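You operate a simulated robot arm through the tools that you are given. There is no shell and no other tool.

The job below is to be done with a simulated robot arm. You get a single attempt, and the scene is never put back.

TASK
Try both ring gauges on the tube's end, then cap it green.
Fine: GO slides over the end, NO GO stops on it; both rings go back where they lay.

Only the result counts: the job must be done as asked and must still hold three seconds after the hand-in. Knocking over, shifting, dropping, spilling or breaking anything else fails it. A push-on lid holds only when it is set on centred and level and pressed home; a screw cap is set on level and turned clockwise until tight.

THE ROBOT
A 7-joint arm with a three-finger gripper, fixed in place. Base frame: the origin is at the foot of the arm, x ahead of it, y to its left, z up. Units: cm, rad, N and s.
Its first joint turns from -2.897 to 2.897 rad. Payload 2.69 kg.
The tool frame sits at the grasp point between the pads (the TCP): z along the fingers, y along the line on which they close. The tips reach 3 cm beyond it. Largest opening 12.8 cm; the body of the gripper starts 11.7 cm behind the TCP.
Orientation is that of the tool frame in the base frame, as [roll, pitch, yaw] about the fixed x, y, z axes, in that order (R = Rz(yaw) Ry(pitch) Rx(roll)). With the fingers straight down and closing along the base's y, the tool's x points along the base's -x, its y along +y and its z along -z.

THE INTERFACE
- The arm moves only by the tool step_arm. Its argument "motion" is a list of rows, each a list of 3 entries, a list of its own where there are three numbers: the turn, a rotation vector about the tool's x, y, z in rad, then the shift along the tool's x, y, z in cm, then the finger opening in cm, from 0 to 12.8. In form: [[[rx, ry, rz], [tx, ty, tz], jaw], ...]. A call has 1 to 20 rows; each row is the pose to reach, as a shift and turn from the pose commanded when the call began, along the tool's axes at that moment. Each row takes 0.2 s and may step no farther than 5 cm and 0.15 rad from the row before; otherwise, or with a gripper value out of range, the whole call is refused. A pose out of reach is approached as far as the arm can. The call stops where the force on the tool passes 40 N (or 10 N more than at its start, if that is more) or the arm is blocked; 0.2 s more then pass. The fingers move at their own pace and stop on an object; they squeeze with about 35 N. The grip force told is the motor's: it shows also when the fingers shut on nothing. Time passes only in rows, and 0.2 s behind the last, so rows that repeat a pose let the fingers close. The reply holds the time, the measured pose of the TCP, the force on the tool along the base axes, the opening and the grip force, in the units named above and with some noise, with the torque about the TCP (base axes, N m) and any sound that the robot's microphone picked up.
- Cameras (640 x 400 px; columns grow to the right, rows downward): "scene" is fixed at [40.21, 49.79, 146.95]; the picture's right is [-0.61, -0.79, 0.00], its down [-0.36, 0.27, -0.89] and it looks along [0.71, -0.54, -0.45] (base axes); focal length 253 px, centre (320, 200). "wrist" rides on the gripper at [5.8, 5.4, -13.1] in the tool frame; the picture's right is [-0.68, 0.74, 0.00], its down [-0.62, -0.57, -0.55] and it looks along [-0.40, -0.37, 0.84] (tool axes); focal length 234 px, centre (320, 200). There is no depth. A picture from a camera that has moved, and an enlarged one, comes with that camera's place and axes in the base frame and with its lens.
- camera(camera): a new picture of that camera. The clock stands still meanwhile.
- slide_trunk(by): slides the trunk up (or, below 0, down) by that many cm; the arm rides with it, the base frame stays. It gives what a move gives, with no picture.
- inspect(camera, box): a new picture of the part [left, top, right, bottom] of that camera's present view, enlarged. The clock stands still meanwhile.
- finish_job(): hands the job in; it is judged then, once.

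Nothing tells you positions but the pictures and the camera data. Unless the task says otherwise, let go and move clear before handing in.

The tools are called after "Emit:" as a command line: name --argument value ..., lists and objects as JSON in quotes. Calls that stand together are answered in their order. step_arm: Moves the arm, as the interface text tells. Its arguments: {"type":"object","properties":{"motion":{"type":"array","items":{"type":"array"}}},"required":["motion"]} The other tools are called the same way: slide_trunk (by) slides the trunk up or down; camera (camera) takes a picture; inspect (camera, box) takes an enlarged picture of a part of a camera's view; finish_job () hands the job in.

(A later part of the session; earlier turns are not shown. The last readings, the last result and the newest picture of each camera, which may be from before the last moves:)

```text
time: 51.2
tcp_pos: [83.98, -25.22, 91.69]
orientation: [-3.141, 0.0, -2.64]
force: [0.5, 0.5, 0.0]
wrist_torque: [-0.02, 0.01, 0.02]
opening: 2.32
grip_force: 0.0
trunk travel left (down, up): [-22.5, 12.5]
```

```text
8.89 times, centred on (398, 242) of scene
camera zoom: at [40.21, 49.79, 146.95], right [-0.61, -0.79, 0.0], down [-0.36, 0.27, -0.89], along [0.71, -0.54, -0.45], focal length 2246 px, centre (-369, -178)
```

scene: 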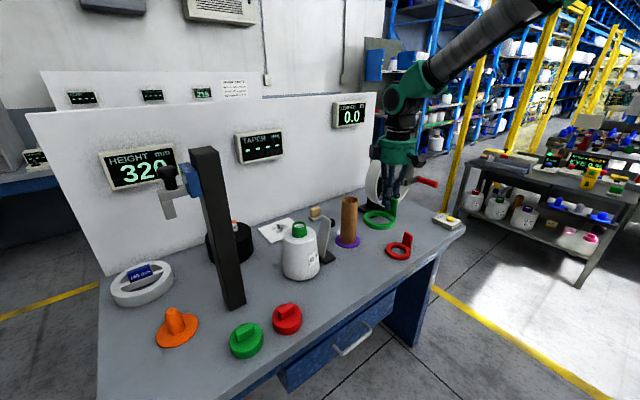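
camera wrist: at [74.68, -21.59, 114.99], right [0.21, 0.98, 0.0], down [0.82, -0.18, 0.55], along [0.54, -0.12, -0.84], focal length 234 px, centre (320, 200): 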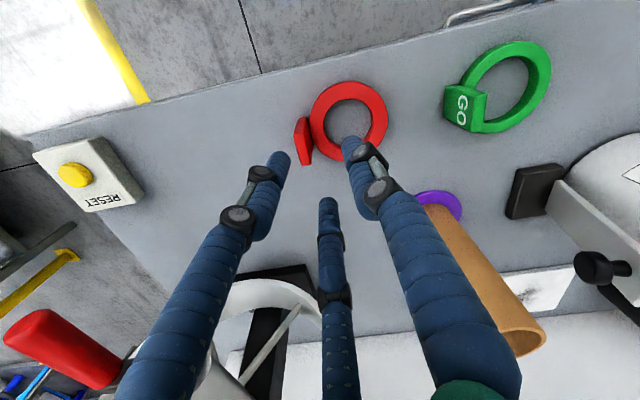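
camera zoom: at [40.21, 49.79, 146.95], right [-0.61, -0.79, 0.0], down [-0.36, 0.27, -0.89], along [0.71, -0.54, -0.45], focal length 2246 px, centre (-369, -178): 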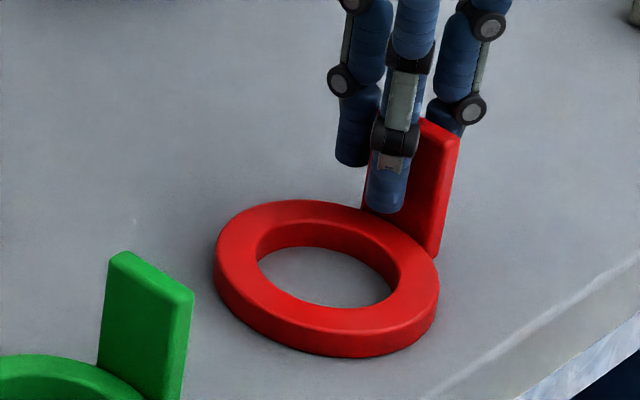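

The ring hasn't moved and the tab lies in the same place in the hand as green did. Closing fully.

Emit:
step_arm --motion '[[[0, 0, 0], [0, 0, 0], 2.1], [[0, 0, 0], [0, 0, 0], 1.9], [[0, 0, 0], [0, 0, 0], 1.7], [[0, 0, 0], [0, 0, 0], 1.4], [[0, 0, 0], [0, 0, 0], 0.8], [[0, 0, 0], [0, 0, 0], 0], [[0, 0, 0], [0, 0, 0], 0]]'

Emit:
inspect --camera "wrist" --box '[270, 110, 370, 210]'

Emit:
inspect --camera "scene" --box '[375, 220, 420, 265]'

```text
time: 52.8
tcp_pos: [84.01, -25.32, 91.68]
orientation: [3.141, 0.0, -2.64]
force: [0.1, 0.2, -0.6]
wrist_torque: [0.02, 0.01, -0.04]
opening: 1.53
grip_force: 35.0
trunk travel left (down, up): [-22.5, 12.5]
```

```text
4.00 times, centred on (320, 160) of wrist
camera zoom: at [76.18, -23.35, 104.82], right [0.24, 0.97, 0.0], down [0.81, -0.2, 0.55], along [0.53, -0.13, -0.84], focal length 937 px, centre (320, 360)
```

zoom: 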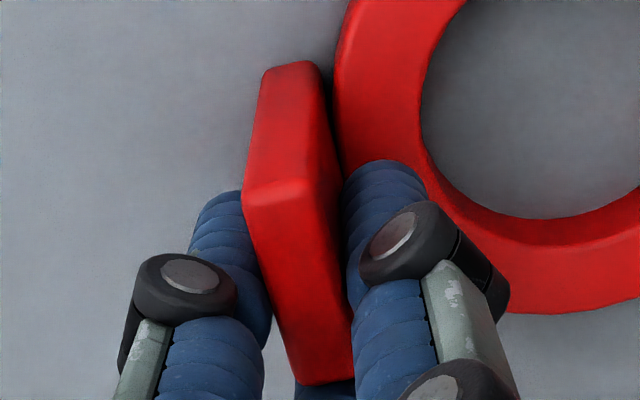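

```text
8.89 times, centred on (398, 242) of scene
camera zoom: at [40.21, 49.79, 146.95], right [-0.61, -0.79, 0.0], down [-0.36, 0.27, -0.89], along [0.71, -0.54, -0.45], focal length 2246 px, centre (-369, -178)
```

zoom: 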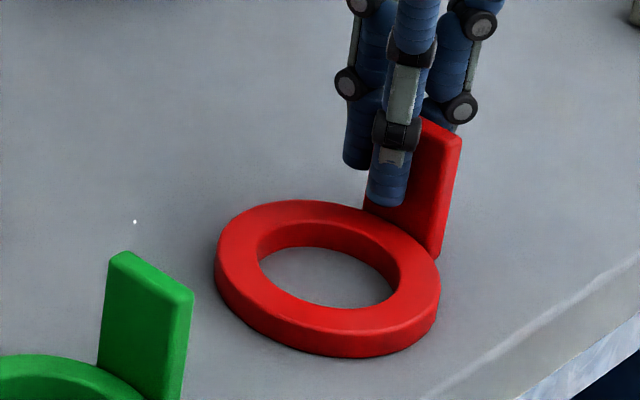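

NO GO is gripped with no shift. I'll lift it straight up, carry it across at height, and then turn it to point ahead.

Emit:
step_arm --motion '[[[0, 0, 0], [0, 0, -0.5], 0], [[0, 0, 0], [0, 0, -1.5], 0], [[0, 0, 0], [0, 0, -4], 0], [[0, 0, 0], [0, 0, -7], 0], [[0, 0, 0], [0, 0, -10.5], 0], [[0, 0, 0], [0, 0, -14], 0], [[0, 0, 0], [0, 0, -17.5], 0], [[0, 0, 0], [0, 0, -20.5], 0], [[0, 0, 0], [0, 0, -21.5], 0], [[0, 0, 0], [-0.8, 2, -21.5], 0], [[0, 0, 0], [-2, 5.2, -21.5], 0], [[0, 0, 0], [-3.2, 8.5, -21.5], 0], [[0, 0, 0], [-4.4, 11.7, -21.5], 0], [[0, 0, 0], [-5.5, 14.6, -21.5], 0], [[0, 0, 0], [-6.22, 16.3, -21.5], 0], [[0, 0, 0], [-6.22, 16.3, -21.5], 0]]'

Emit:
step_arm --motion '[[[0, 0, 0.07], [0, 0, 0], 0], [[0, 0, 0.19], [0, 0, 0], 0], [[0, 0, 0.31], [0, 0, 0], 0], [[0, 0, 0.44], [0, 0, 0], 0], [[0, 0, 0.57], [0, 0, 0], 0], [[0, 0, 0.7], [0, 0, 0], 0], [[0, 0, 0.83], [0, 0, 0], 0], [[0, 0, 0.96], [0, 0, 0], 0], [[0, 0, 1.09], [0, 0, 0], 0], [[0, 0, 1.22], [0, 0, 0], 0], [[0, 0, 1.35], [0, 0, 0], 0], [[0, 0, 1.48], [0, 0, 0], 0], [[0, 0, 1.6], [0, 0, 0], 0], [[0, 0, 1.71], [0, 0, 0], 0], [[0, 0, 1.79], [0, 0, 0], 0], [[0, 0, 1.84], [0, 0, 0], 0], [[0, 0, 1.84], [0, 0, 0], 0], [[0, 0, 1.84], [0, 0, 0], 0]]'

Emit:
camera --camera "wrist"

Emit:
camera --camera "scene"

Emit:
inspect --camera "wrist" --box '[310, 50, 460, 200]'

```text
time: 56.2
tcp_pos: [81.64, -7.69, 113.16]
orientation: [3.141, -0.001, -2.643]
force: [0.5, 0.7, -1.8]
wrist_torque: [-0.07, -0.04, -0.01]
opening: 1.48
grip_force: 35.1
trunk travel left (down, up): [-22.5, 12.5]
```

```text
time: 60.0
tcp_pos: [81.56, -7.96, 113.11]
orientation: [-3.141, 0.0, 1.801]
force: [-0.7, -0.5, -1.7]
wrist_torque: [-0.01, 0.05, 0.0]
opening: 1.48
grip_force: 35.3
trunk travel left (down, up): [-22.5, 12.5]
```

```text
taken
camera wrist: at [85.33, -1.04, 126.27], right [0.87, -0.49, 0.0], down [-0.41, -0.73, 0.55], along [-0.27, -0.48, -0.84], focal length 234 px, centre (320, 200)
```

wrist: 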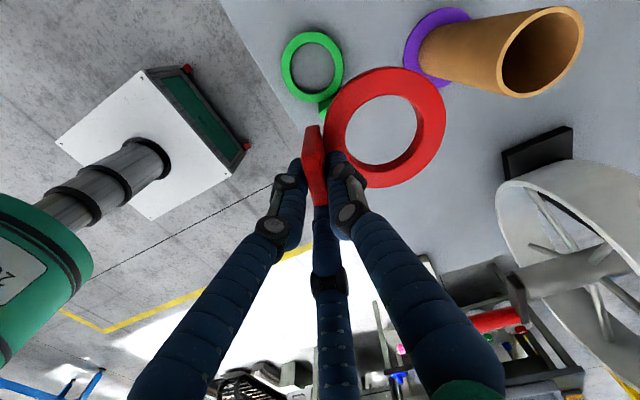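

```text
taken
```

scene: 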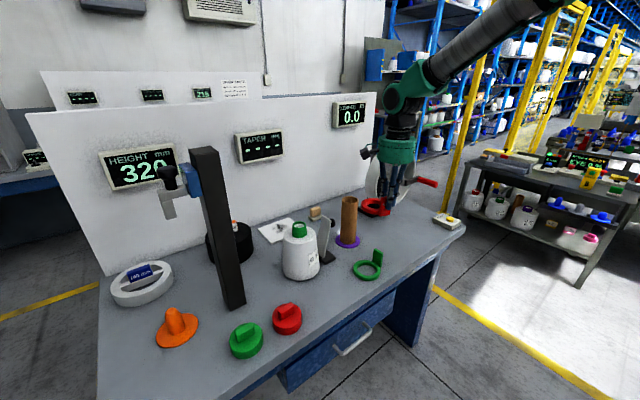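

```text
2.67 times, centred on (385, 125) of wrist
camera zoom: at [85.33, -1.04, 126.27], right [0.87, -0.49, 0.0], down [-0.41, -0.73, 0.55], along [-0.27, -0.48, -0.84], focal length 624 px, centre (147, 400)
```

zoom: 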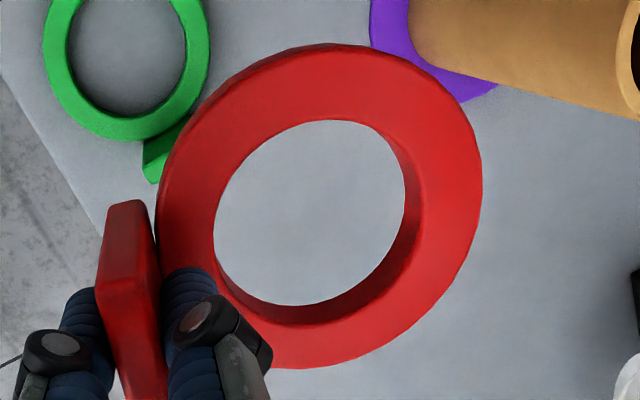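

The red ring sits in the hand exactly as green did, with a smaller hole. I'll bring it over the tube at the same position, staying above the rim.

Emit:
step_arm --motion '[[[0, 0, 0], [-0.8, 2.2, 0], 0], [[0, 0, 0], [-1.9, 5.2, 0.2], 0], [[0, 0, 0], [-3, 8.2, 0.5], 0], [[0, 0, 0], [-3.9, 10.8, 0.8], 0], [[0, 0, 0], [-4.55, 12.47, 1], 0], [[0, 0, 0], [-4.55, 12.47, 1], 0], [[0, 0, 0], [-4.55, 12.47, 1], 0]]'

Emit:
inspect --camera "wrist" --box '[330, 60, 450, 190]'

Emit:
inspect --camera "scene" --box '[330, 175, 375, 220]'

```text
time: 61.6
tcp_pos: [94.64, -9.58, 112.09]
orientation: [3.14, 0.001, 1.801]
force: [0.2, -1.2, -0.3]
wrist_torque: [-0.03, 0.02, -0.02]
opening: 1.49
grip_force: 35.3
trunk travel left (down, up): [-22.5, 12.5]
```

```text
3.08 times, centred on (390, 125) of wrist
camera zoom: at [98.55, -2.65, 125.27], right [0.87, -0.49, 0.0], down [-0.41, -0.73, 0.55], along [-0.27, -0.48, -0.84], focal length 720 px, centre (105, 431)
```

zoom: 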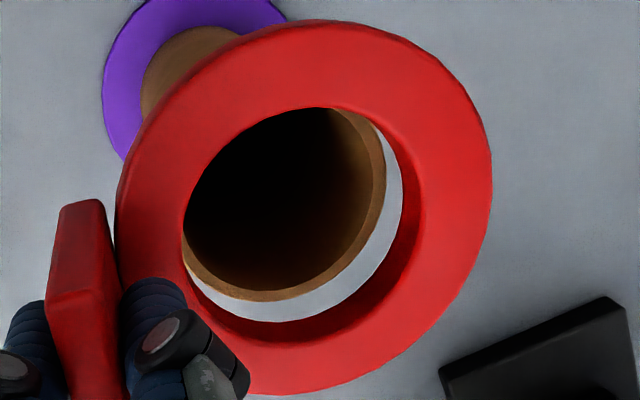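

```text
8.89 times, centred on (352, 198) of scene
camera zoom: at [40.21, 49.79, 146.95], right [-0.61, -0.79, 0.0], down [-0.36, 0.27, -0.89], along [0.71, -0.54, -0.45], focal length 2246 px, centre (31, 222)
```

zoom: 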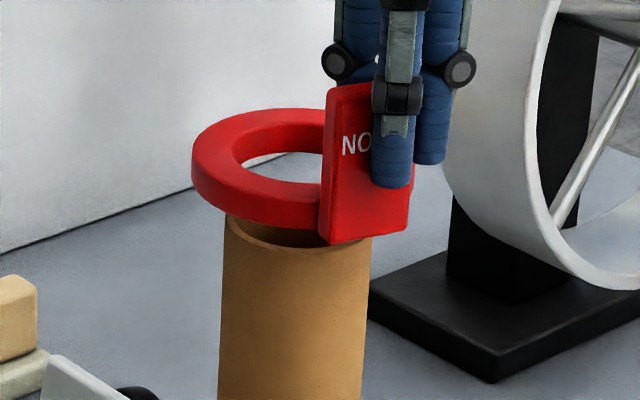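

Marked "NO" (GO), centred over the tube. I'll lower gently until it contacts.

Emit:
step_arm --motion '[[[0, 0, 0], [0, 0, 0.4], 0], [[0, 0, 0], [0, 0, 0.8], 0], [[0, 0, 0], [0, 0, 1.1], 0], [[0, 0, 0], [0, 0, 1.3], 0], [[0, 0, 0], [0, 0, 1.3], 0]]'

Emit:
inspect --camera "wrist" --box '[330, 60, 450, 190]'

Emit:
inspect --camera "scene" --box '[330, 175, 375, 220]'

```text
time: 62.8
tcp_pos: [94.68, -9.54, 110.89]
orientation: [-3.14, 0.0, 1.801]
force: [0.1, 0.3, -1.5]
wrist_torque: [0.02, 0.09, -0.01]
opening: 1.48
grip_force: 34.9
trunk travel left (down, up): [-22.5, 12.5]
```

```text
3.08 times, centred on (390, 125) of wrist
camera zoom: at [98.55, -2.61, 124.01], right [0.87, -0.49, 0.0], down [-0.41, -0.73, 0.55], along [-0.27, -0.48, -0.84], focal length 720 px, centre (105, 431)
```

zoom: 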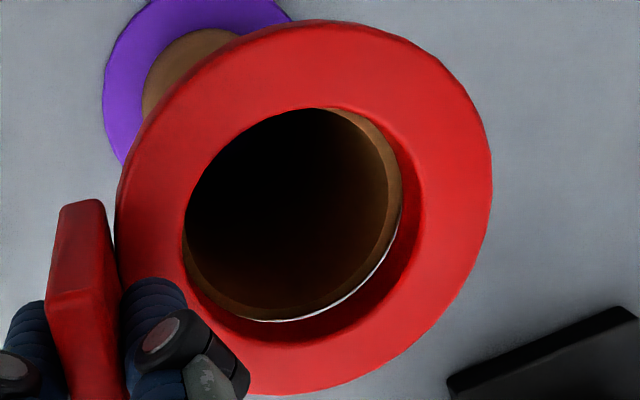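

```text
8.89 times, centred on (352, 198) of scene
camera zoom: at [40.21, 49.79, 146.95], right [-0.61, -0.79, 0.0], down [-0.36, 0.27, -0.89], along [0.71, -0.54, -0.45], focal length 2246 px, centre (31, 222)
```

zoom: 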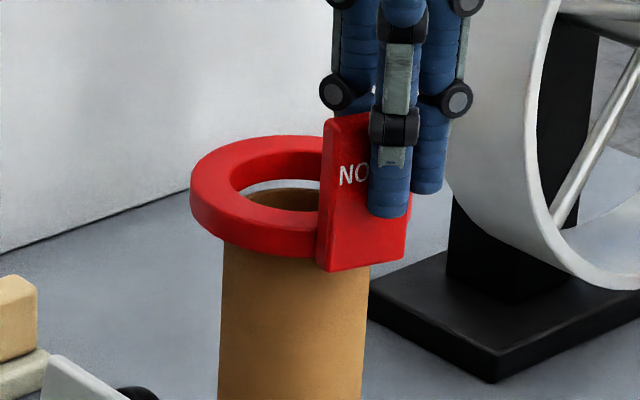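

Emit:
step_arm --motion '[[[0, 0, 0], [0, 0, 0.1], 0], [[0, 0, 0], [0, 0, 0.2], 0], [[0, 0, 0], [0, 0, 0.3], 0], [[0, 0, 0], [0, 0, 0.4], 0], [[0, 0, 0], [0, 0, 0.5], 0], [[0, 0, 0], [0, 0, 0.5], 0]]'

Emit:
inspect --camera "wrist" --box '[330, 60, 450, 190]'

Emit:
inspect --camera "scene" --box '[330, 175, 375, 220]'

```text
time: 64.2
tcp_pos: [94.78, -9.62, 110.4]
orientation: [-3.141, 0.001, 1.8]
force: [0.6, -0.4, -0.4]
wrist_torque: [-0.03, -0.02, -0.01]
opening: 1.47
grip_force: 34.7
trunk travel left (down, up): [-22.5, 12.5]
```

```text
3.08 times, centred on (390, 125) of wrist
camera zoom: at [98.55, -2.62, 123.53], right [0.87, -0.49, 0.0], down [-0.41, -0.73, 0.55], along [-0.27, -0.48, -0.84], focal length 720 px, centre (105, 431)
```

zoom: 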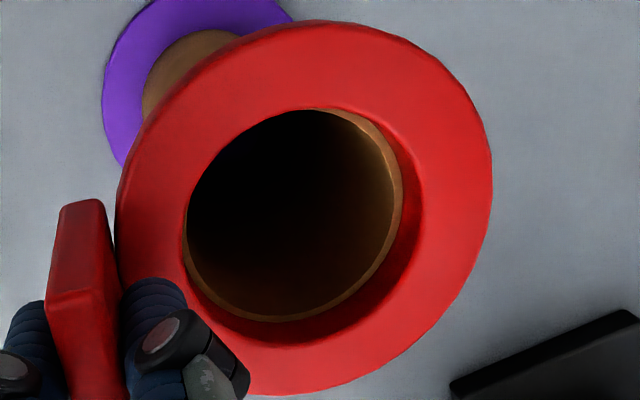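

```text
8.89 times, centred on (352, 198) of scene
camera zoom: at [40.21, 49.79, 146.95], right [-0.61, -0.79, 0.0], down [-0.36, 0.27, -0.89], along [0.71, -0.54, -0.45], focal length 2246 px, centre (31, 222)
```

zoom: 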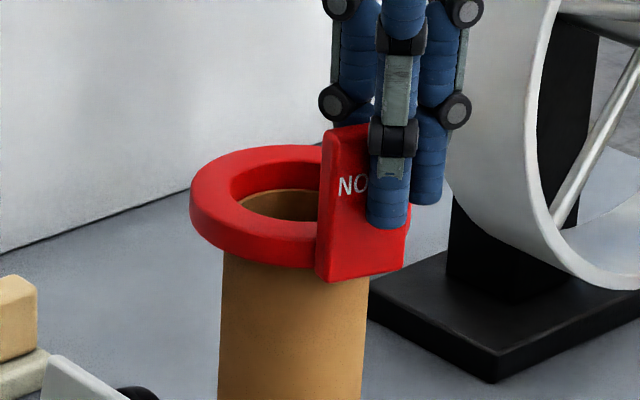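

Emit:
step_arm --motion '[[[0, 0, 0], [0, 0, 0.1], 0], [[0, 0, 0], [0, 0, 0.2], 0], [[0, 0, 0], [0, 0, 0.3], 0], [[0, 0, 0], [0, 0, 0.3], 0]]'

Emit:
inspect --camera "scene" --box '[330, 175, 375, 220]'

Emit:
inspect --camera "wrist" --box '[330, 60, 450, 190]'

```text
time: 65.2
tcp_pos: [94.67, -9.47, 110.32]
orientation: [3.138, 0.001, 1.803]
force: [-4.7, 0.0, 18.7]
wrist_torque: [0.1, -0.19, 0.03]
opening: 1.48
grip_force: 34.8
trunk travel left (down, up): [-22.5, 12.5]
```

```text
8.89 times, centred on (352, 198) of scene
camera zoom: at [40.21, 49.79, 146.95], right [-0.61, -0.79, 0.0], down [-0.36, 0.27, -0.89], along [0.71, -0.54, -0.45], focal length 2246 px, centre (31, 222)
```

zoom: 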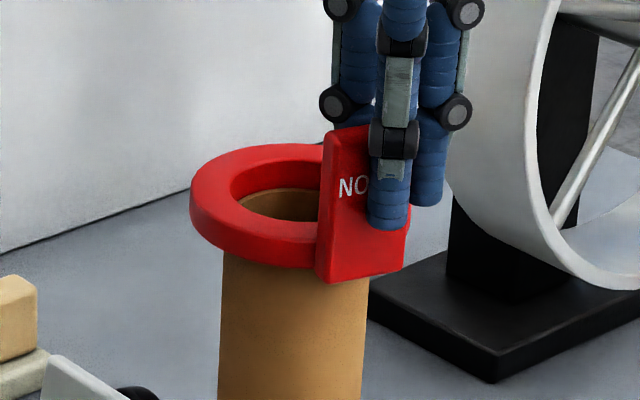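

```text
3.08 times, centred on (390, 125) of wrist
camera zoom: at [98.48, -2.61, 123.5], right [0.87, -0.49, 0.0], down [-0.41, -0.73, 0.55], along [-0.27, -0.48, -0.84], focal length 720 px, centre (105, 431)
```

zoom: 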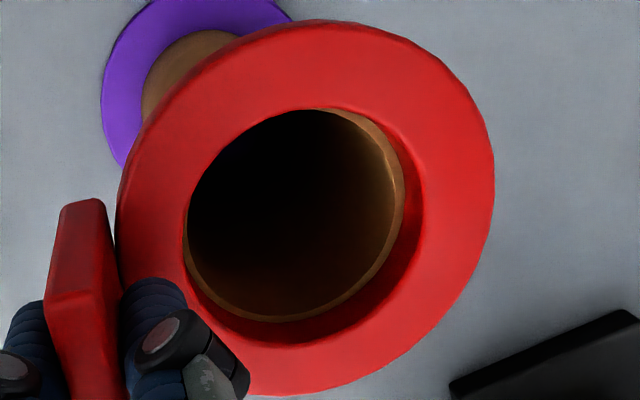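

NO GO stops on the rim with ~19 N and no travel, so the tube is fine. I'll lift off, retreat, and turn back.

Emit:
step_arm --motion '[[[0, 0, 0], [0, 0, -0.4], 0], [[0, 0, 0], [0, 0, -1.2], 0], [[0, 0, 0], [0, 0, -2.4], 0], [[0, 0, 0], [0, 0, -3.2], 0], [[0, 0, 0], [0, 0, -3.2], 0], [[0, 0, 0], [0.8, -2.2, -3.2], 0], [[0, 0, 0], [1.9, -5.2, -3.2], 0], [[0, 0, 0], [3, -8.2, -3.2], 0], [[0, 0, 0], [3.9, -10.8, -3.2], 0], [[0, 0, 0], [4.55, -12.47, -3.2], 0], [[0, 0, 0], [4.55, -12.47, -3.2], 0]]'

Emit:
step_arm --motion '[[[0, 0, -0.07], [0, 0, 0], 0], [[0, 0, -0.19], [0, 0, 0], 0], [[0, 0, -0.31], [0, 0, 0], 0], [[0, 0, -0.44], [0, 0, 0], 0], [[0, 0, -0.57], [0, 0, 0], 0], [[0, 0, -0.7], [0, 0, 0], 0], [[0, 0, -0.83], [0, 0, 0], 0], [[0, 0, -0.96], [0, 0, 0], 0], [[0, 0, -1.09], [0, 0, 0], 0], [[0, 0, -1.22], [0, 0, 0], 0], [[0, 0, -1.35], [0, 0, 0], 0], [[0, 0, -1.48], [0, 0, 0], 0], [[0, 0, -1.6], [0, 0, 0], 0], [[0, 0, -1.71], [0, 0, 0], 0], [[0, 0, -1.79], [0, 0, 0], 0], [[0, 0, -1.84], [0, 0, 0], 0], [[0, 0, -1.84], [0, 0, 0], 0], [[0, 0, -1.84], [0, 0, 0], 0]]'

Emit:
inspect --camera "wrist" --box '[290, 50, 460, 200]'

Emit:
camera --camera "scene"

```text
time: 67.6
tcp_pos: [81.54, -7.9, 113.24]
orientation: [-3.14, -0.001, 1.802]
force: [0.0, -0.1, -0.8]
wrist_torque: [-0.02, 0.05, -0.02]
opening: 1.49
grip_force: 35.0
trunk travel left (down, up): [-22.5, 12.5]
```

```text
time: 71.4
tcp_pos: [81.55, -7.84, 113.31]
orientation: [3.141, 0.001, -2.639]
force: [-0.1, -0.6, -1.5]
wrist_torque: [-0.03, -0.03, -0.02]
opening: 1.48
grip_force: 34.9
trunk travel left (down, up): [-22.5, 12.5]
```

```text
2.67 times, centred on (375, 125) of wrist
camera zoom: at [73.78, -6.02, 126.44], right [0.24, 0.97, 0.0], down [0.81, -0.2, 0.55], along [0.53, -0.13, -0.84], focal length 624 px, centre (173, 400)
```

zoom: 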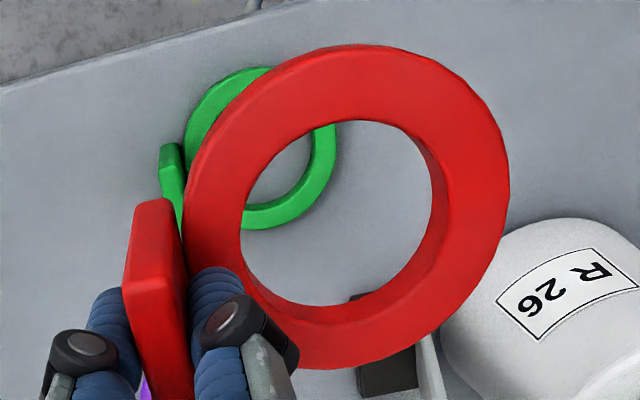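

```text
taken
```

scene: 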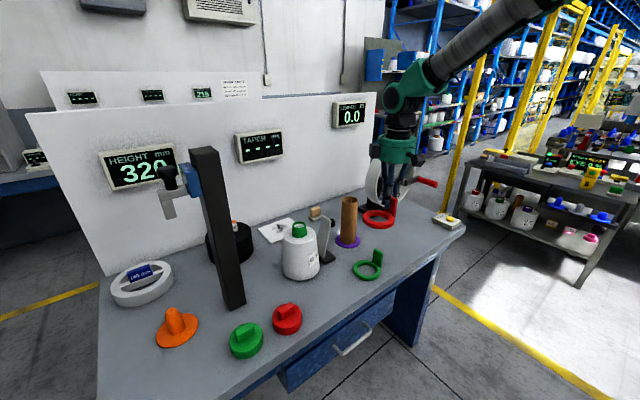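

Now carrying the red ring back over its original spot and descending.

Emit:
step_arm --motion '[[[0, 0, 0], [0.8, -2, 0], 0], [[0, 0, 0], [2, -5.2, 0], 0], [[0, 0, 0], [3.2, -8.5, 0], 0], [[0, 0, 0], [4.4, -11.7, 0], 0], [[0, 0, 0], [5.5, -14.6, 0], 0], [[0, 0, 0], [6.19, -16.36, 0], 0], [[0, 0, 0], [6.19, -16.36, 3], 0], [[0, 0, 0], [6.19, -16.36, 7], 0], [[0, 0, 0], [6.19, -16.36, 11], 0], [[0, 0, 0], [6.19, -16.36, 14.5], 0], [[0, 0, 0], [6.19, -16.36, 17.3], 0], [[0, 0, 0], [6.19, -16.36, 19], 0], [[0, 0, 0], [6.19, -16.36, 19], 0], [[0, 0, 0], [6.19, -16.36, 19], 0]]'

Emit:
inspect --camera "scene" --box '[375, 220, 420, 265]'

Emit:
inspect --camera "wrist" --box '[290, 50, 460, 200]'

```text
time: 74.4
tcp_pos: [83.89, -25.03, 94.32]
orientation: [3.141, 0.0, -2.64]
force: [0.0, -0.5, -1.5]
wrist_torque: [-0.05, 0.01, -0.01]
opening: 1.49
grip_force: 35.2
trunk travel left (down, up): [-22.5, 12.5]
```

```text
8.89 times, centred on (398, 242) of scene
camera zoom: at [40.21, 49.79, 146.95], right [-0.61, -0.79, 0.0], down [-0.36, 0.27, -0.89], along [0.71, -0.54, -0.45], focal length 2246 px, centre (-369, -178)
```

zoom: 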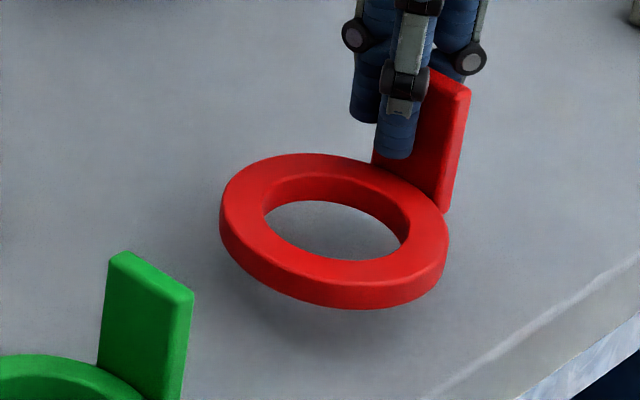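

```text
2.67 times, centred on (375, 125) of wrist
camera zoom: at [76.12, -23.15, 107.42], right [0.24, 0.97, 0.0], down [0.81, -0.2, 0.55], along [0.53, -0.13, -0.84], focal length 624 px, centre (173, 400)
```

zoom: 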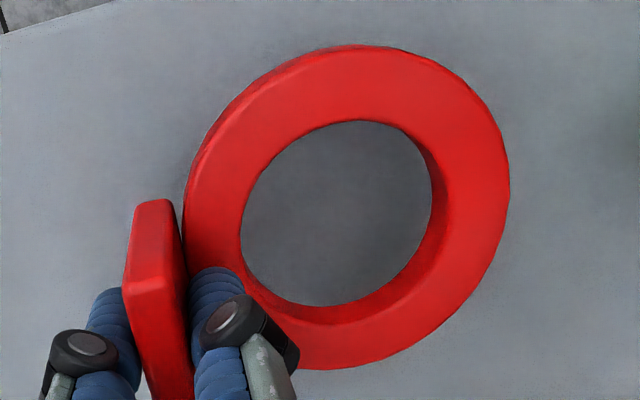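

I'm about 0.2 cm off in y; I'll correct it while lowering to just above the table.

Emit:
step_arm --motion '[[[0, 0, 0], [0.04, -0.2, 0.8], 0], [[0, 0, 0], [0.04, -0.2, 1.6], 0], [[0, 0, 0], [0.04, -0.2, 2.2], 0], [[0, 0, 0], [0.04, -0.2, 2.45], 0], [[0, 0, 0], [0.04, -0.2, 2.45], 0], [[0, 0, 0], [0.04, -0.2, 2.45], 0]]'

Emit:
inspect --camera "scene" --box '[375, 220, 420, 265]'

Emit:
inspect --camera "wrist" --box '[270, 110, 370, 210]'

```text
time: 75.8
tcp_pos: [83.88, -25.38, 91.87]
orientation: [3.141, 0.0, -2.642]
force: [-0.6, -0.6, -1.5]
wrist_torque: [-0.05, -0.01, -0.02]
opening: 1.52
grip_force: 35.0
trunk travel left (down, up): [-22.5, 12.5]
```

```text
8.89 times, centred on (398, 242) of scene
camera zoom: at [40.21, 49.79, 146.95], right [-0.61, -0.79, 0.0], down [-0.36, 0.27, -0.89], along [0.71, -0.54, -0.45], focal length 2246 px, centre (-369, -178)
```

zoom: 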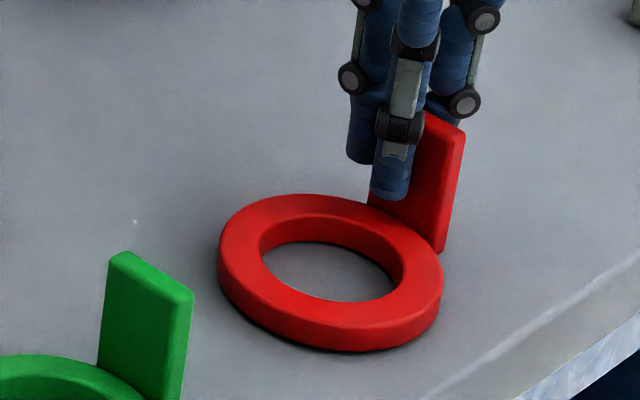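

```text
4.00 times, centred on (320, 160) of wrist
camera zoom: at [76.2, -23.54, 105.04], right [0.24, 0.97, 0.0], down [0.81, -0.2, 0.55], along [0.53, -0.13, -0.84], focal length 937 px, centre (320, 360)
```

zoom: 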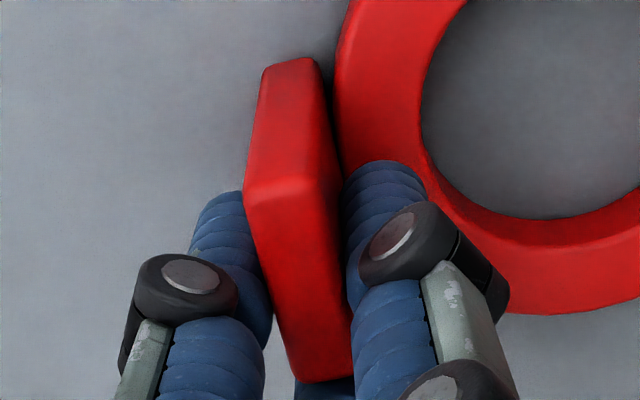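

Emit:
step_arm --motion '[[[0, 0, 0], [-0.06, 0.12, 0], 0], [[0, 0, 0], [-0.06, 0.12, 0], 0], [[0, 0, 0], [-0.06, 0.12, 0.1], 0], [[0, 0, 0], [-0.06, 0.12, 0.2], 0], [[0, 0, 0], [-0.06, 0.12, 0.2], 0]]'

Emit:
inspect --camera "scene" --box '[375, 220, 420, 265]'

Emit:
inspect --camera "wrist" --box '[270, 110, 370, 210]'

```text
time: 77.0
tcp_pos: [84.04, -25.26, 91.7]
orientation: [3.14, 0.0, -2.64]
force: [-0.1, 0.4, -0.1]
wrist_torque: [0.03, 0.0, -0.01]
opening: 1.49
grip_force: 34.7
trunk travel left (down, up): [-22.5, 12.5]
```

```text
8.89 times, centred on (398, 242) of scene
camera zoom: at [40.21, 49.79, 146.95], right [-0.61, -0.79, 0.0], down [-0.36, 0.27, -0.89], along [0.71, -0.54, -0.45], focal length 2246 px, centre (-369, -178)
```

zoom: 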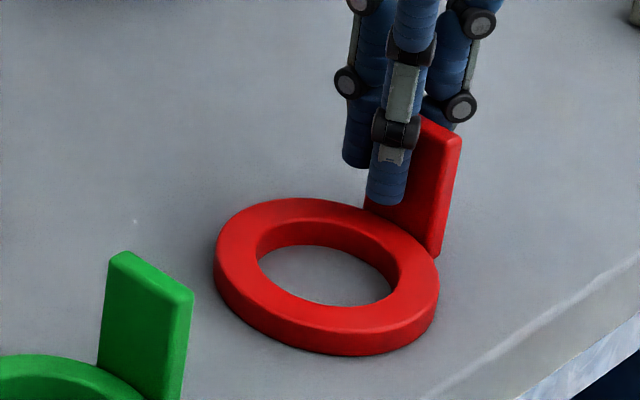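

```text
4.00 times, centred on (320, 160) of wrist
camera zoom: at [76.26, -23.4, 104.83], right [0.24, 0.97, 0.0], down [0.81, -0.2, 0.55], along [0.53, -0.13, -0.84], focal length 937 px, centre (320, 360)
```

zoom: 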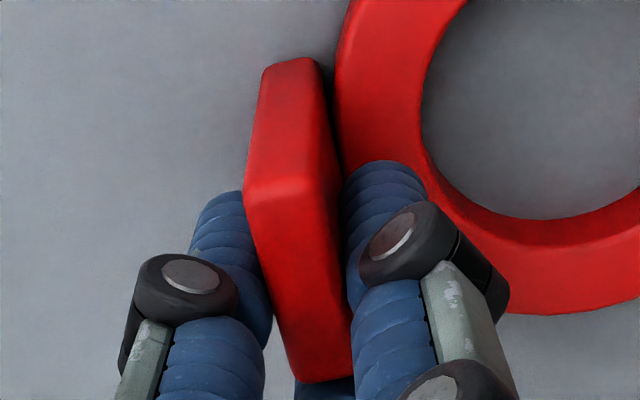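

The outline matches the reference within 1–2 zoomed pixels and it's resting on the table. Releasing slowly.

Emit:
step_arm --motion '[[[0, 0, 0], [0, 0, 0], 1.6], [[0, 0, 0], [0, 0, 0], 1.8], [[0, 0, 0], [0, 0, 0], 2.1], [[0, 0, 0], [0, 0, 0], 2.5], [[0, 0, 0], [0, 0, 0], 3], [[0, 0, 0], [0, 0, 0], 3.6], [[0, 0, 0], [0, 0, 0], 4.5], [[0, 0, 0], [0, 0, 0], 4.5], [[0, 0, 0], [0, 0, -2], 4.5], [[0, 0, 0], [0, 0, -5], 4.5], [[0, 0, 0], [0, 0, -9], 4.5], [[0, 0, 0], [0, 0, -13], 4.5], [[0, 0, 0], [0, 0, -17], 4.5], [[0, 0, 0], [0, 0, -21], 4.5], [[0, 0, 0], [0, 0, -21], 4.5]]'

Emit:
inspect --camera "scene" --box '[375, 220, 420, 265]'

Emit:
inspect --camera "scene" --box '[340, 225, 420, 285]'

Emit:
inspect --camera "scene" --box '[325, 190, 385, 250]'

```text
time: 80.2
tcp_pos: [84.03, -25.36, 112.7]
orientation: [-3.141, -0.001, -2.642]
force: [-0.3, 0.5, 0.2]
wrist_torque: [-0.02, -0.06, 0.02]
opening: 4.5
grip_force: 0.1
trunk travel left (down, up): [-22.5, 12.5]
```

```text
8.89 times, centred on (398, 242) of scene
camera zoom: at [40.21, 49.79, 146.95], right [-0.61, -0.79, 0.0], down [-0.36, 0.27, -0.89], along [0.71, -0.54, -0.45], focal length 2246 px, centre (-369, -178)
```

zoom: 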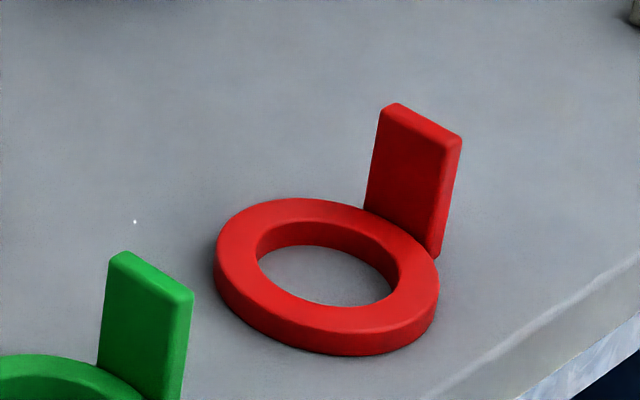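

```text
6.67 times, centred on (380, 255) of scene
camera zoom: at [40.21, 49.79, 146.95], right [-0.61, -0.79, 0.0], down [-0.36, 0.27, -0.89], along [0.71, -0.54, -0.45], focal length 1684 px, centre (-80, -167)
```

zoom: 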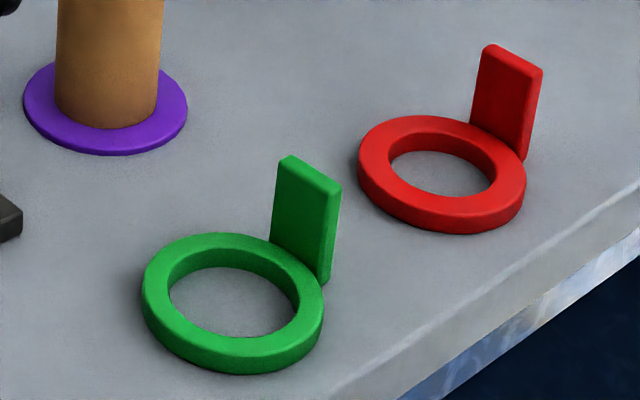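

```text
6.67 times, centred on (355, 220) of scene
camera zoom: at [40.21, 49.79, 146.95], right [-0.61, -0.79, 0.0], down [-0.36, 0.27, -0.89], along [0.71, -0.54, -0.45], focal length 1684 px, centre (87, 67)
```

zoom: 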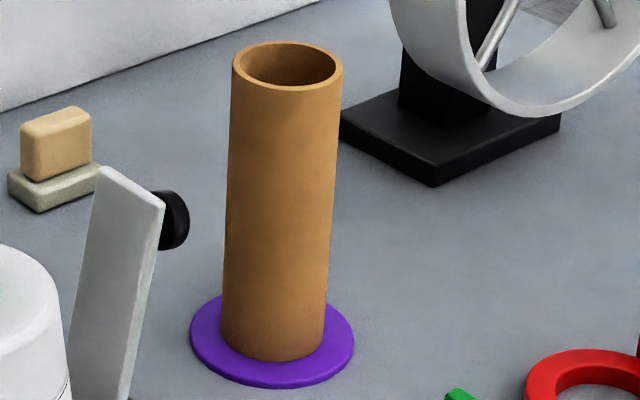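

Both rings are back and the tube is undisturbed. Before fetching the green cap, I'll test with the empty hand, above the tube, whether the arm can reach the tube's axis (≈100 cm out).

Emit:
step_arm --motion '[[[0, 0, 0], [-3.6, 1, -2.5], 4.5], [[0, 0, 0], [-7.2, 2, -2.5], 4.5], [[0, 0, 0], [-10.8, 3, -2.5], 4.5], [[0, 0, 0], [-14.4, 4, -2.5], 4.5], [[0, 0, 0], [-18, 5, -2.5], 4.5], [[0, 0, 0], [-21.4, 5.86, -2.5], 4.5], [[0, 0, 0], [-21.4, 5.86, -2.5], 4.5], [[0, 0, 0], [-21.4, 5.86, -2.5], 4.5]]'

Emit:
camera --camera "wrist"

Emit:
camera --camera "scene"

```text
time: 82.0
tcp_pos: [100.02, -9.95, 115.1]
orientation: [-3.141, 0.001, -2.642]
force: [0.7, 0.2, 0.4]
wrist_torque: [0.05, 0.01, -0.04]
opening: 4.48
grip_force: 0.0
trunk travel left (down, up): [-22.5, 12.5]
```

```text
taken
camera wrist: at [92.26, -8.09, 128.33], right [0.24, 0.97, 0.0], down [0.81, -0.2, 0.55], along [0.53, -0.13, -0.84], focal length 234 px, centre (320, 200)
```

wrist: 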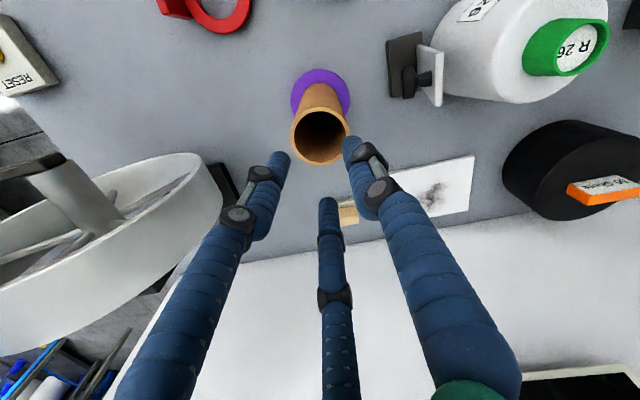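

```text
taken
```

scene: 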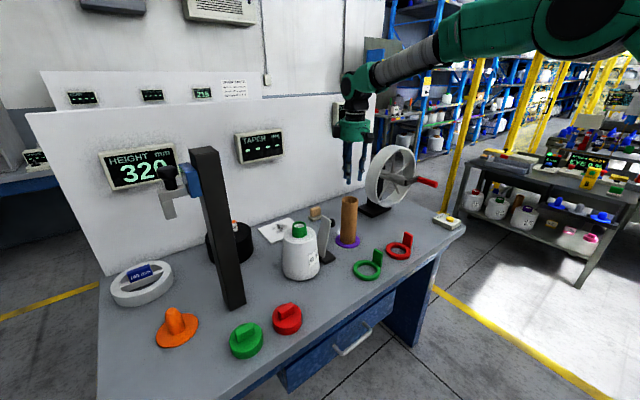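

The arm reaches. I'll take a precise measurement of the tube rim from here.

Emit:
inspect --camera "wrist" --box '[275, 60, 365, 180]'

```text
3.33 times, centred on (320, 120) of wrist
camera zoom: at [92.26, -8.09, 128.33], right [0.24, 0.97, 0.0], down [0.81, -0.2, 0.55], along [0.53, -0.13, -0.84], focal length 781 px, centre (320, 467)
```

zoom: 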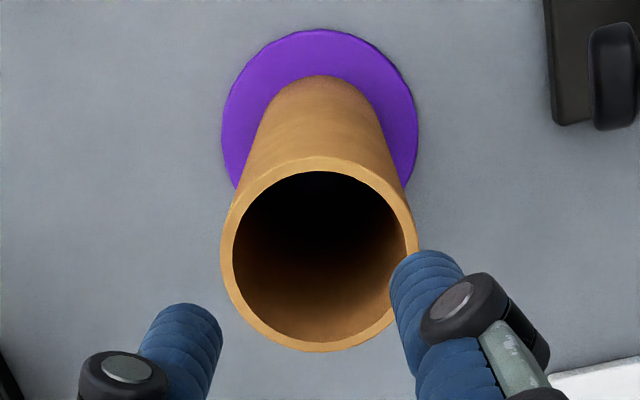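

The tube axis is confirmed at about (99.9,-10.0). Now I'll back away and travel at height over to the green cap.

Emit:
step_arm --motion '[[[0, 0, 0], [3.2, 2.7, -1.5], 6], [[0, 0, 0], [6.5, 5.4, -3], 8], [[0, 0, 0], [9.8, 8.1, -3], 9], [[0, 0, 0], [13, 10.9, -3], 9], [[0, 0, 0], [16.3, 13.6, -3], 9], [[0, 0, 0], [19.55, 16.36, -3], 9]]'

Emit:
step_arm --motion '[[[0, 0, 0], [-2, 3.7, 0], 9], [[0, 0, 0], [-4.1, 7.5, 0], 9], [[0, 0, 0], [-6.2, 11.3, 0], 9], [[0, 0, 0], [-8.2, 15, 0], 9], [[0, 0, 0], [-10.3, 18.8, 0], 9], [[0, 0, 0], [-12.3, 22.5, 0], 9], [[0, 0, 0], [-14.4, 26.3, 0], 9], [[0, 0, 0], [-16.4, 30, 0], 9], [[0, 0, 0], [-18.5, 33.8, 0], 9], [[0, 0, 0], [-20.5, 37.5, 0], 9], [[0, 0, 0], [-22.5, 41.26, 0], 9], [[0, 0, 0], [-22.5, 41.26, 4], 9], [[0, 0, 0], [-22.5, 41.26, 8], 9], [[0, 0, 0], [-22.5, 41.26, 11], 9], [[0, 0, 0], [-22.5, 41.26, 11], 9]]'

Emit:
camera --camera "wrist"

Emit:
camera --camera "scene"

```text
time: 83.4
tcp_pos: [75.05, -5.02, 118.07]
orientation: [3.141, -0.001, -2.641]
force: [0.6, -0.5, -0.1]
wrist_torque: [0.01, 0.05, 0.02]
opening: 9.02
grip_force: 0.0
trunk travel left (down, up): [-22.5, 12.5]
```

```text
time: 86.6
tcp_pos: [74.81, 42.17, 107.27]
orientation: [-3.141, 0.001, -2.643]
force: [-0.3, 0.1, 1.0]
wrist_torque: [0.0, 0.02, -0.02]
opening: 9.0
grip_force: 0.0
trunk travel left (down, up): [-22.5, 12.5]
```

```text
taken
camera wrist: at [67.07, 44.07, 120.31], right [0.24, 0.97, 0.0], down [0.81, -0.2, 0.55], along [0.53, -0.13, -0.84], focal length 234 px, centre (320, 200)
```

wrist: 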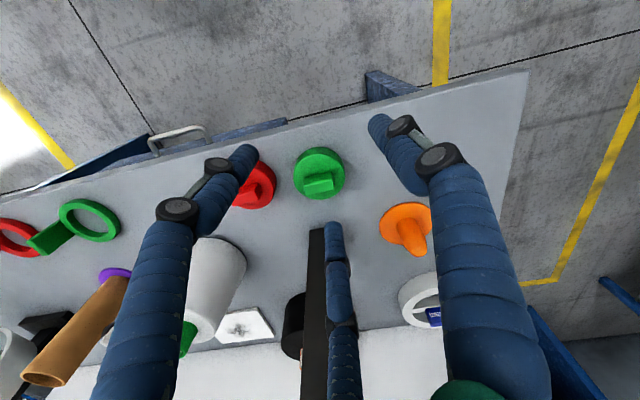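

```text
taken
```

scene: 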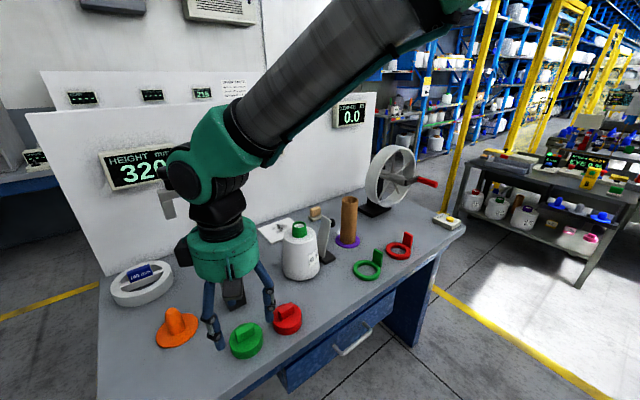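

Emit:
inspect --camera "wrist" --box '[270, 130, 370, 220]'

Emit:
inspect --camera "scene" --box '[200, 290, 310, 370]'

Emit:
inspect --camera "wrist" --box '[200, 120, 460, 280]'

```text
4.44 times, centred on (320, 175) of wrist
camera zoom: at [67.07, 44.07, 120.31], right [0.24, 0.97, 0.0], down [0.81, -0.2, 0.55], along [0.53, -0.13, -0.84], focal length 1041 px, centre (320, 311)
```

zoom: 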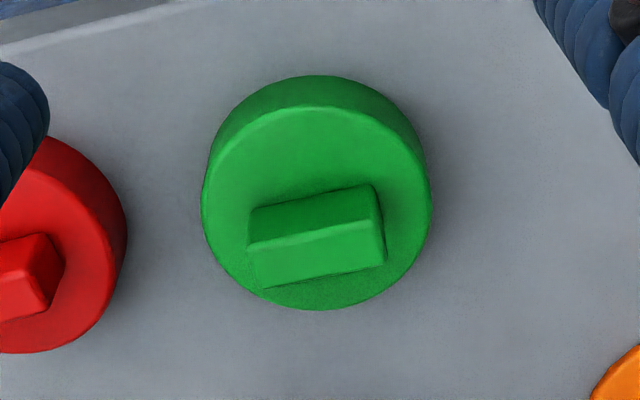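

```text
5.00 times, centred on (255, 330) of scene
camera zoom: at [40.21, 49.79, 146.95], right [-0.61, -0.79, 0.0], down [-0.36, 0.27, -0.89], along [0.71, -0.54, -0.45], focal length 1263 px, centre (645, -450)
```

zoom: 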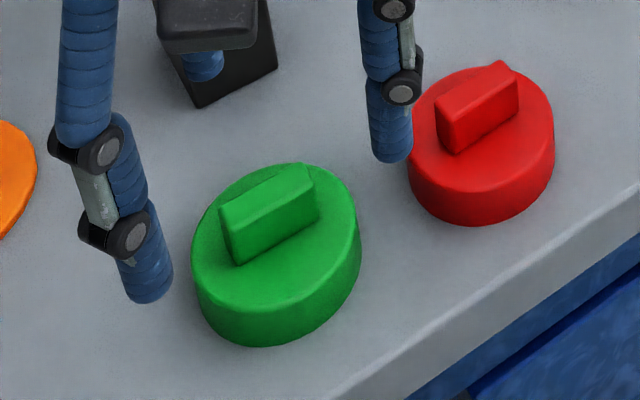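

```text
2.46 times, centred on (330, 200) of wrist
camera zoom: at [67.07, 44.07, 120.31], right [0.24, 0.97, 0.0], down [0.81, -0.2, 0.55], along [0.53, -0.13, -0.84], focal length 576 px, centre (295, 200)
```

zoom: 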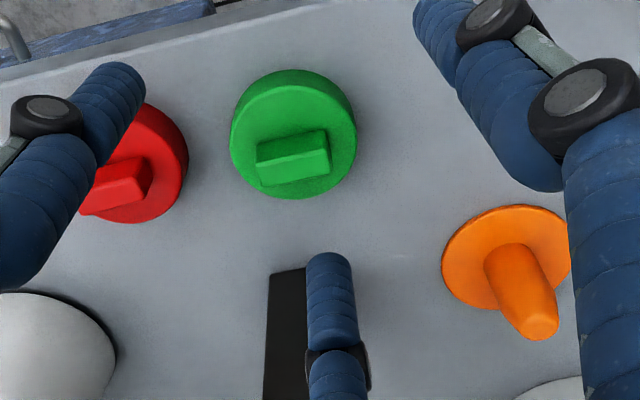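

The green cap is at about (83.35,39.97), about 7.9 cm wide and 2.6 tall, with a grip bar along y (4.4 × 1.55 × 2.6). I'll turn the hand so it closes along x across the bar and hover above it.

Emit:
step_arm --motion '[[[0, 0, -0.1], [0, 0, 0], 6], [[0, 0, -0.23], [-0.8, -0.7, 0], 5], [[0, 0, -0.36], [-2.1, -1.9, 0.5], 5], [[0, 0, -0.49], [-3.5, -3.2, 1.5], 5], [[0, 0, -0.62], [-4.8, -4.3, 3], 5], [[0, 0, -0.75], [-6, -5.4, 5], 5], [[0, 0, -0.88], [-6.87, -6.21, 7], 5], [[0, 0, -0.9885], [-6.87, -6.21, 9.2], 5], [[0, 0, -0.9885], [-6.87, -6.21, 9.2], 5], [[0, 0, -0.9885], [-6.87, -6.21, 9.2], 5]]'

Emit:
camera --camera "wrist"

Emit:
inspect --camera "wrist" --box '[260, 90, 380, 210]'

Emit:
camera --camera "scene"

```text
time: 88.8
tcp_pos: [84.06, 39.76, 97.95]
orientation: [3.141, 0.0, -1.653]
force: [-0.6, 0.0, 0.9]
wrist_torque: [-0.04, 0.0, 0.0]
opening: 5.02
grip_force: 0.0
trunk travel left (down, up): [-22.5, 12.5]
```

```text
taken
camera wrist: at [78.15, 34.4, 111.17], right [-0.68, 0.73, 0.0], down [0.61, 0.57, 0.55], along [0.4, 0.37, -0.84], focal length 234 px, centre (320, 200)
```

wrist: 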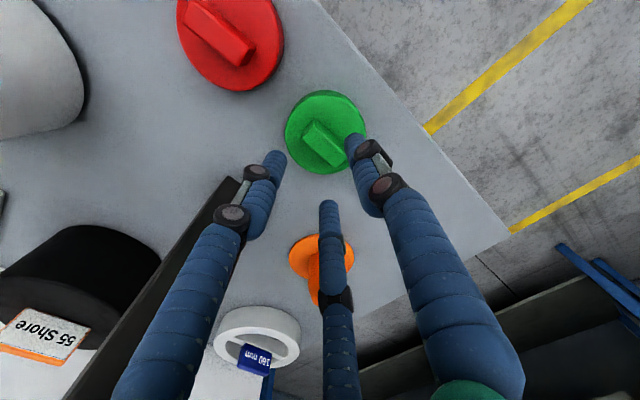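

```text
3.33 times, centred on (320, 150) of wrist
camera zoom: at [78.15, 34.4, 111.17], right [-0.68, 0.73, 0.0], down [0.61, 0.57, 0.55], along [0.4, 0.37, -0.84], focal length 781 px, centre (320, 367)
```

zoom: 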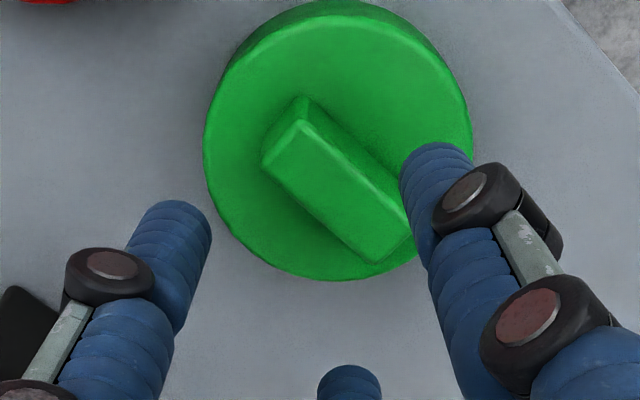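

```text
taken
```

scene: 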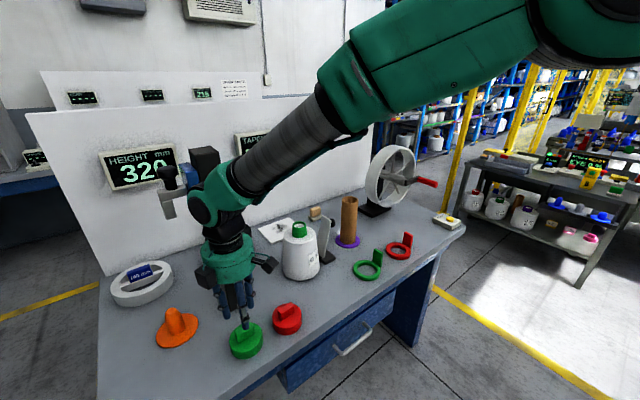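

Bar centre reads (83.36,39.96). I'll make a small shift and descend so the fingertips straddle the bar just above the cap's top.

Emit:
step_arm --motion '[[[0, 0, -0.03], [-0.18, 0.26, 1.5], 5], [[0, 0, -0.03], [-0.18, 0.26, 3.2], 5], [[0, 0, -0.03], [-0.18, 0.26, 4.6], 5], [[0, 0, -0.03], [-0.18, 0.26, 5.4], 5], [[0, 0, -0.03], [-0.18, 0.26, 5.8], 5], [[0, 0, -0.03], [-0.18, 0.26, 5.8], 4.4], [[0, 0, -0.03], [-0.18, 0.26, 5.8], 4]]'

Emit:
camera --camera "wrist"

Emit:
inspect --camera "wrist" --box '[250, 90, 390, 220]'

Emit:
inspect --camera "scene" --box '[210, 280, 310, 370]'

```text
time: 90.4
tcp_pos: [83.8, 40.09, 92.12]
orientation: [3.141, -0.001, -1.625]
force: [0.2, -0.7, -0.3]
wrist_torque: [-0.01, 0.06, 0.01]
opening: 3.98
grip_force: 0.1
trunk travel left (down, up): [-22.5, 12.5]
```

```text
taken
camera wrist: at [78.01, 34.57, 105.31], right [-0.7, 0.71, 0.0], down [0.6, 0.59, 0.55], along [0.39, 0.38, -0.84], focal length 234 px, centre (320, 200)
```

wrist: 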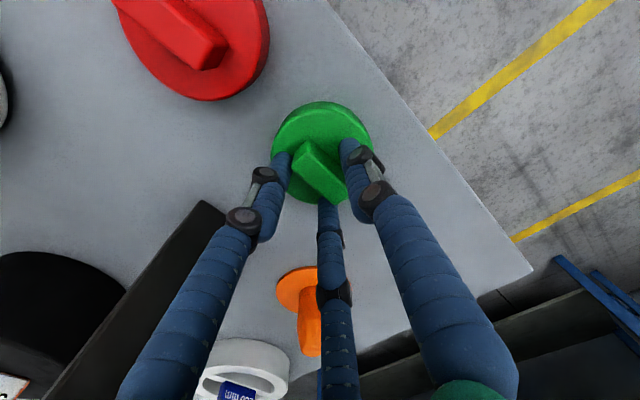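

```text
3.08 times, centred on (320, 155) of wrist
camera zoom: at [78.01, 34.57, 105.31], right [-0.7, 0.71, 0.0], down [0.6, 0.59, 0.55], along [0.39, 0.38, -0.84], focal length 720 px, centre (320, 338)
```

zoom: 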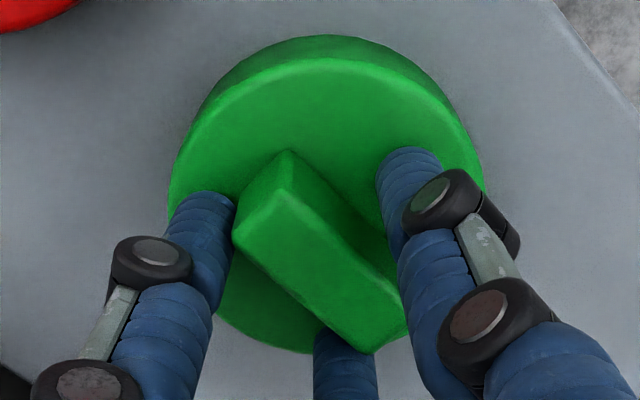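

```text
4.44 times, centred on (260, 325) of scene
camera zoom: at [40.21, 49.79, 146.95], right [-0.61, -0.79, 0.0], down [-0.36, 0.27, -0.89], along [0.71, -0.54, -0.45], focal length 1123 px, centre (587, -356)
```

zoom: 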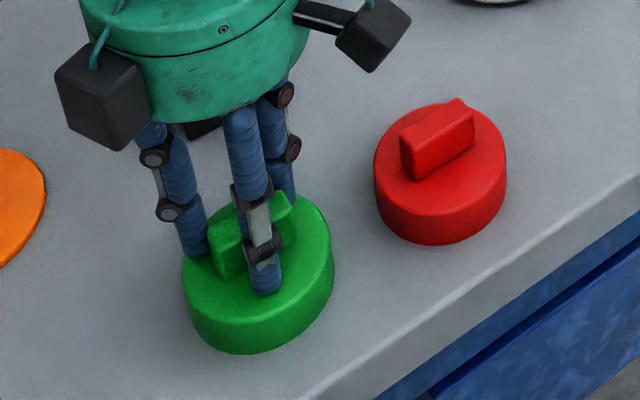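

Fingers straddle the bar nicely. Closing gradually.

Emit:
step_arm --motion '[[[0, 0, 0], [0, 0, 0], 3.7], [[0, 0, 0], [0, 0, 0], 3.4], [[0, 0, 0], [0, 0, 0], 3.1], [[0, 0, 0], [0, 0, 0], 2.8], [[0, 0, 0], [0, 0, 0], 2.5], [[0, 0, 0], [0, 0, 0], 2.2], [[0, 0, 0], [0, 0, 0], 1.9], [[0, 0, 0], [0, 0, 0], 1.4], [[0, 0, 0], [0, 0, 0], 0.7], [[0, 0, 0], [0, 0, 0], 0], [[0, 0, 0], [0, 0, 0], 0]]'

Emit:
inspect --camera "wrist" --box '[250, 90, 390, 220]'

Emit:
inspect --camera "scene" --box '[210, 280, 310, 370]'

```text
time: 92.8
tcp_pos: [83.7, 40.1, 92.18]
orientation: [3.141, 0.0, -1.624]
force: [-0.7, -0.9, 0.3]
wrist_torque: [-0.01, 0.0, -0.01]
opening: 2.6
grip_force: 34.9
trunk travel left (down, up): [-22.5, 12.5]
```

```text
3.08 times, centred on (320, 155) of wrist
camera zoom: at [78.01, 34.57, 105.31], right [-0.7, 0.71, 0.0], down [0.6, 0.59, 0.55], along [0.39, 0.38, -0.84], focal length 720 px, centre (320, 338)
```

zoom: 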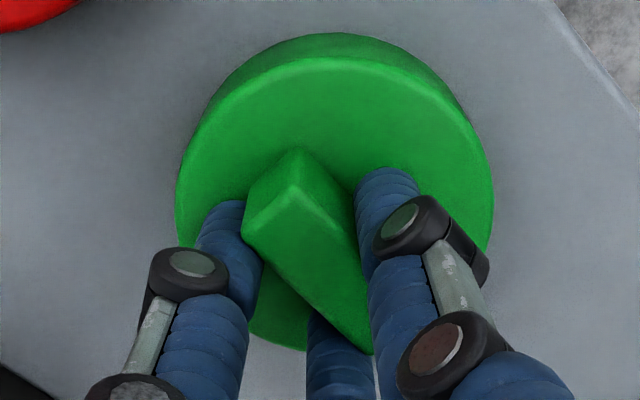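

```text
4.44 times, centred on (260, 325) of scene
camera zoom: at [40.21, 49.79, 146.95], right [-0.61, -0.79, 0.0], down [-0.36, 0.27, -0.89], along [0.71, -0.54, -0.45], focal length 1123 px, centre (587, -356)
```

zoom: 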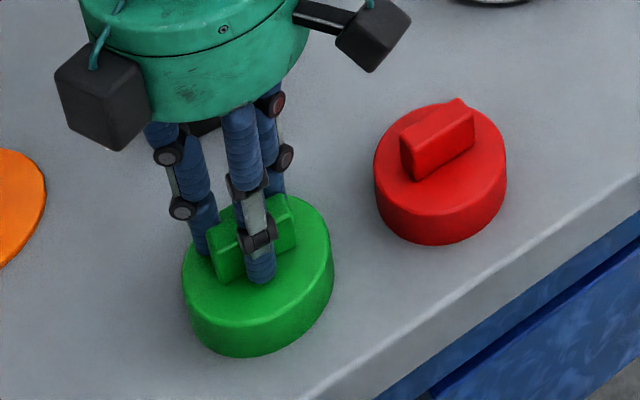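

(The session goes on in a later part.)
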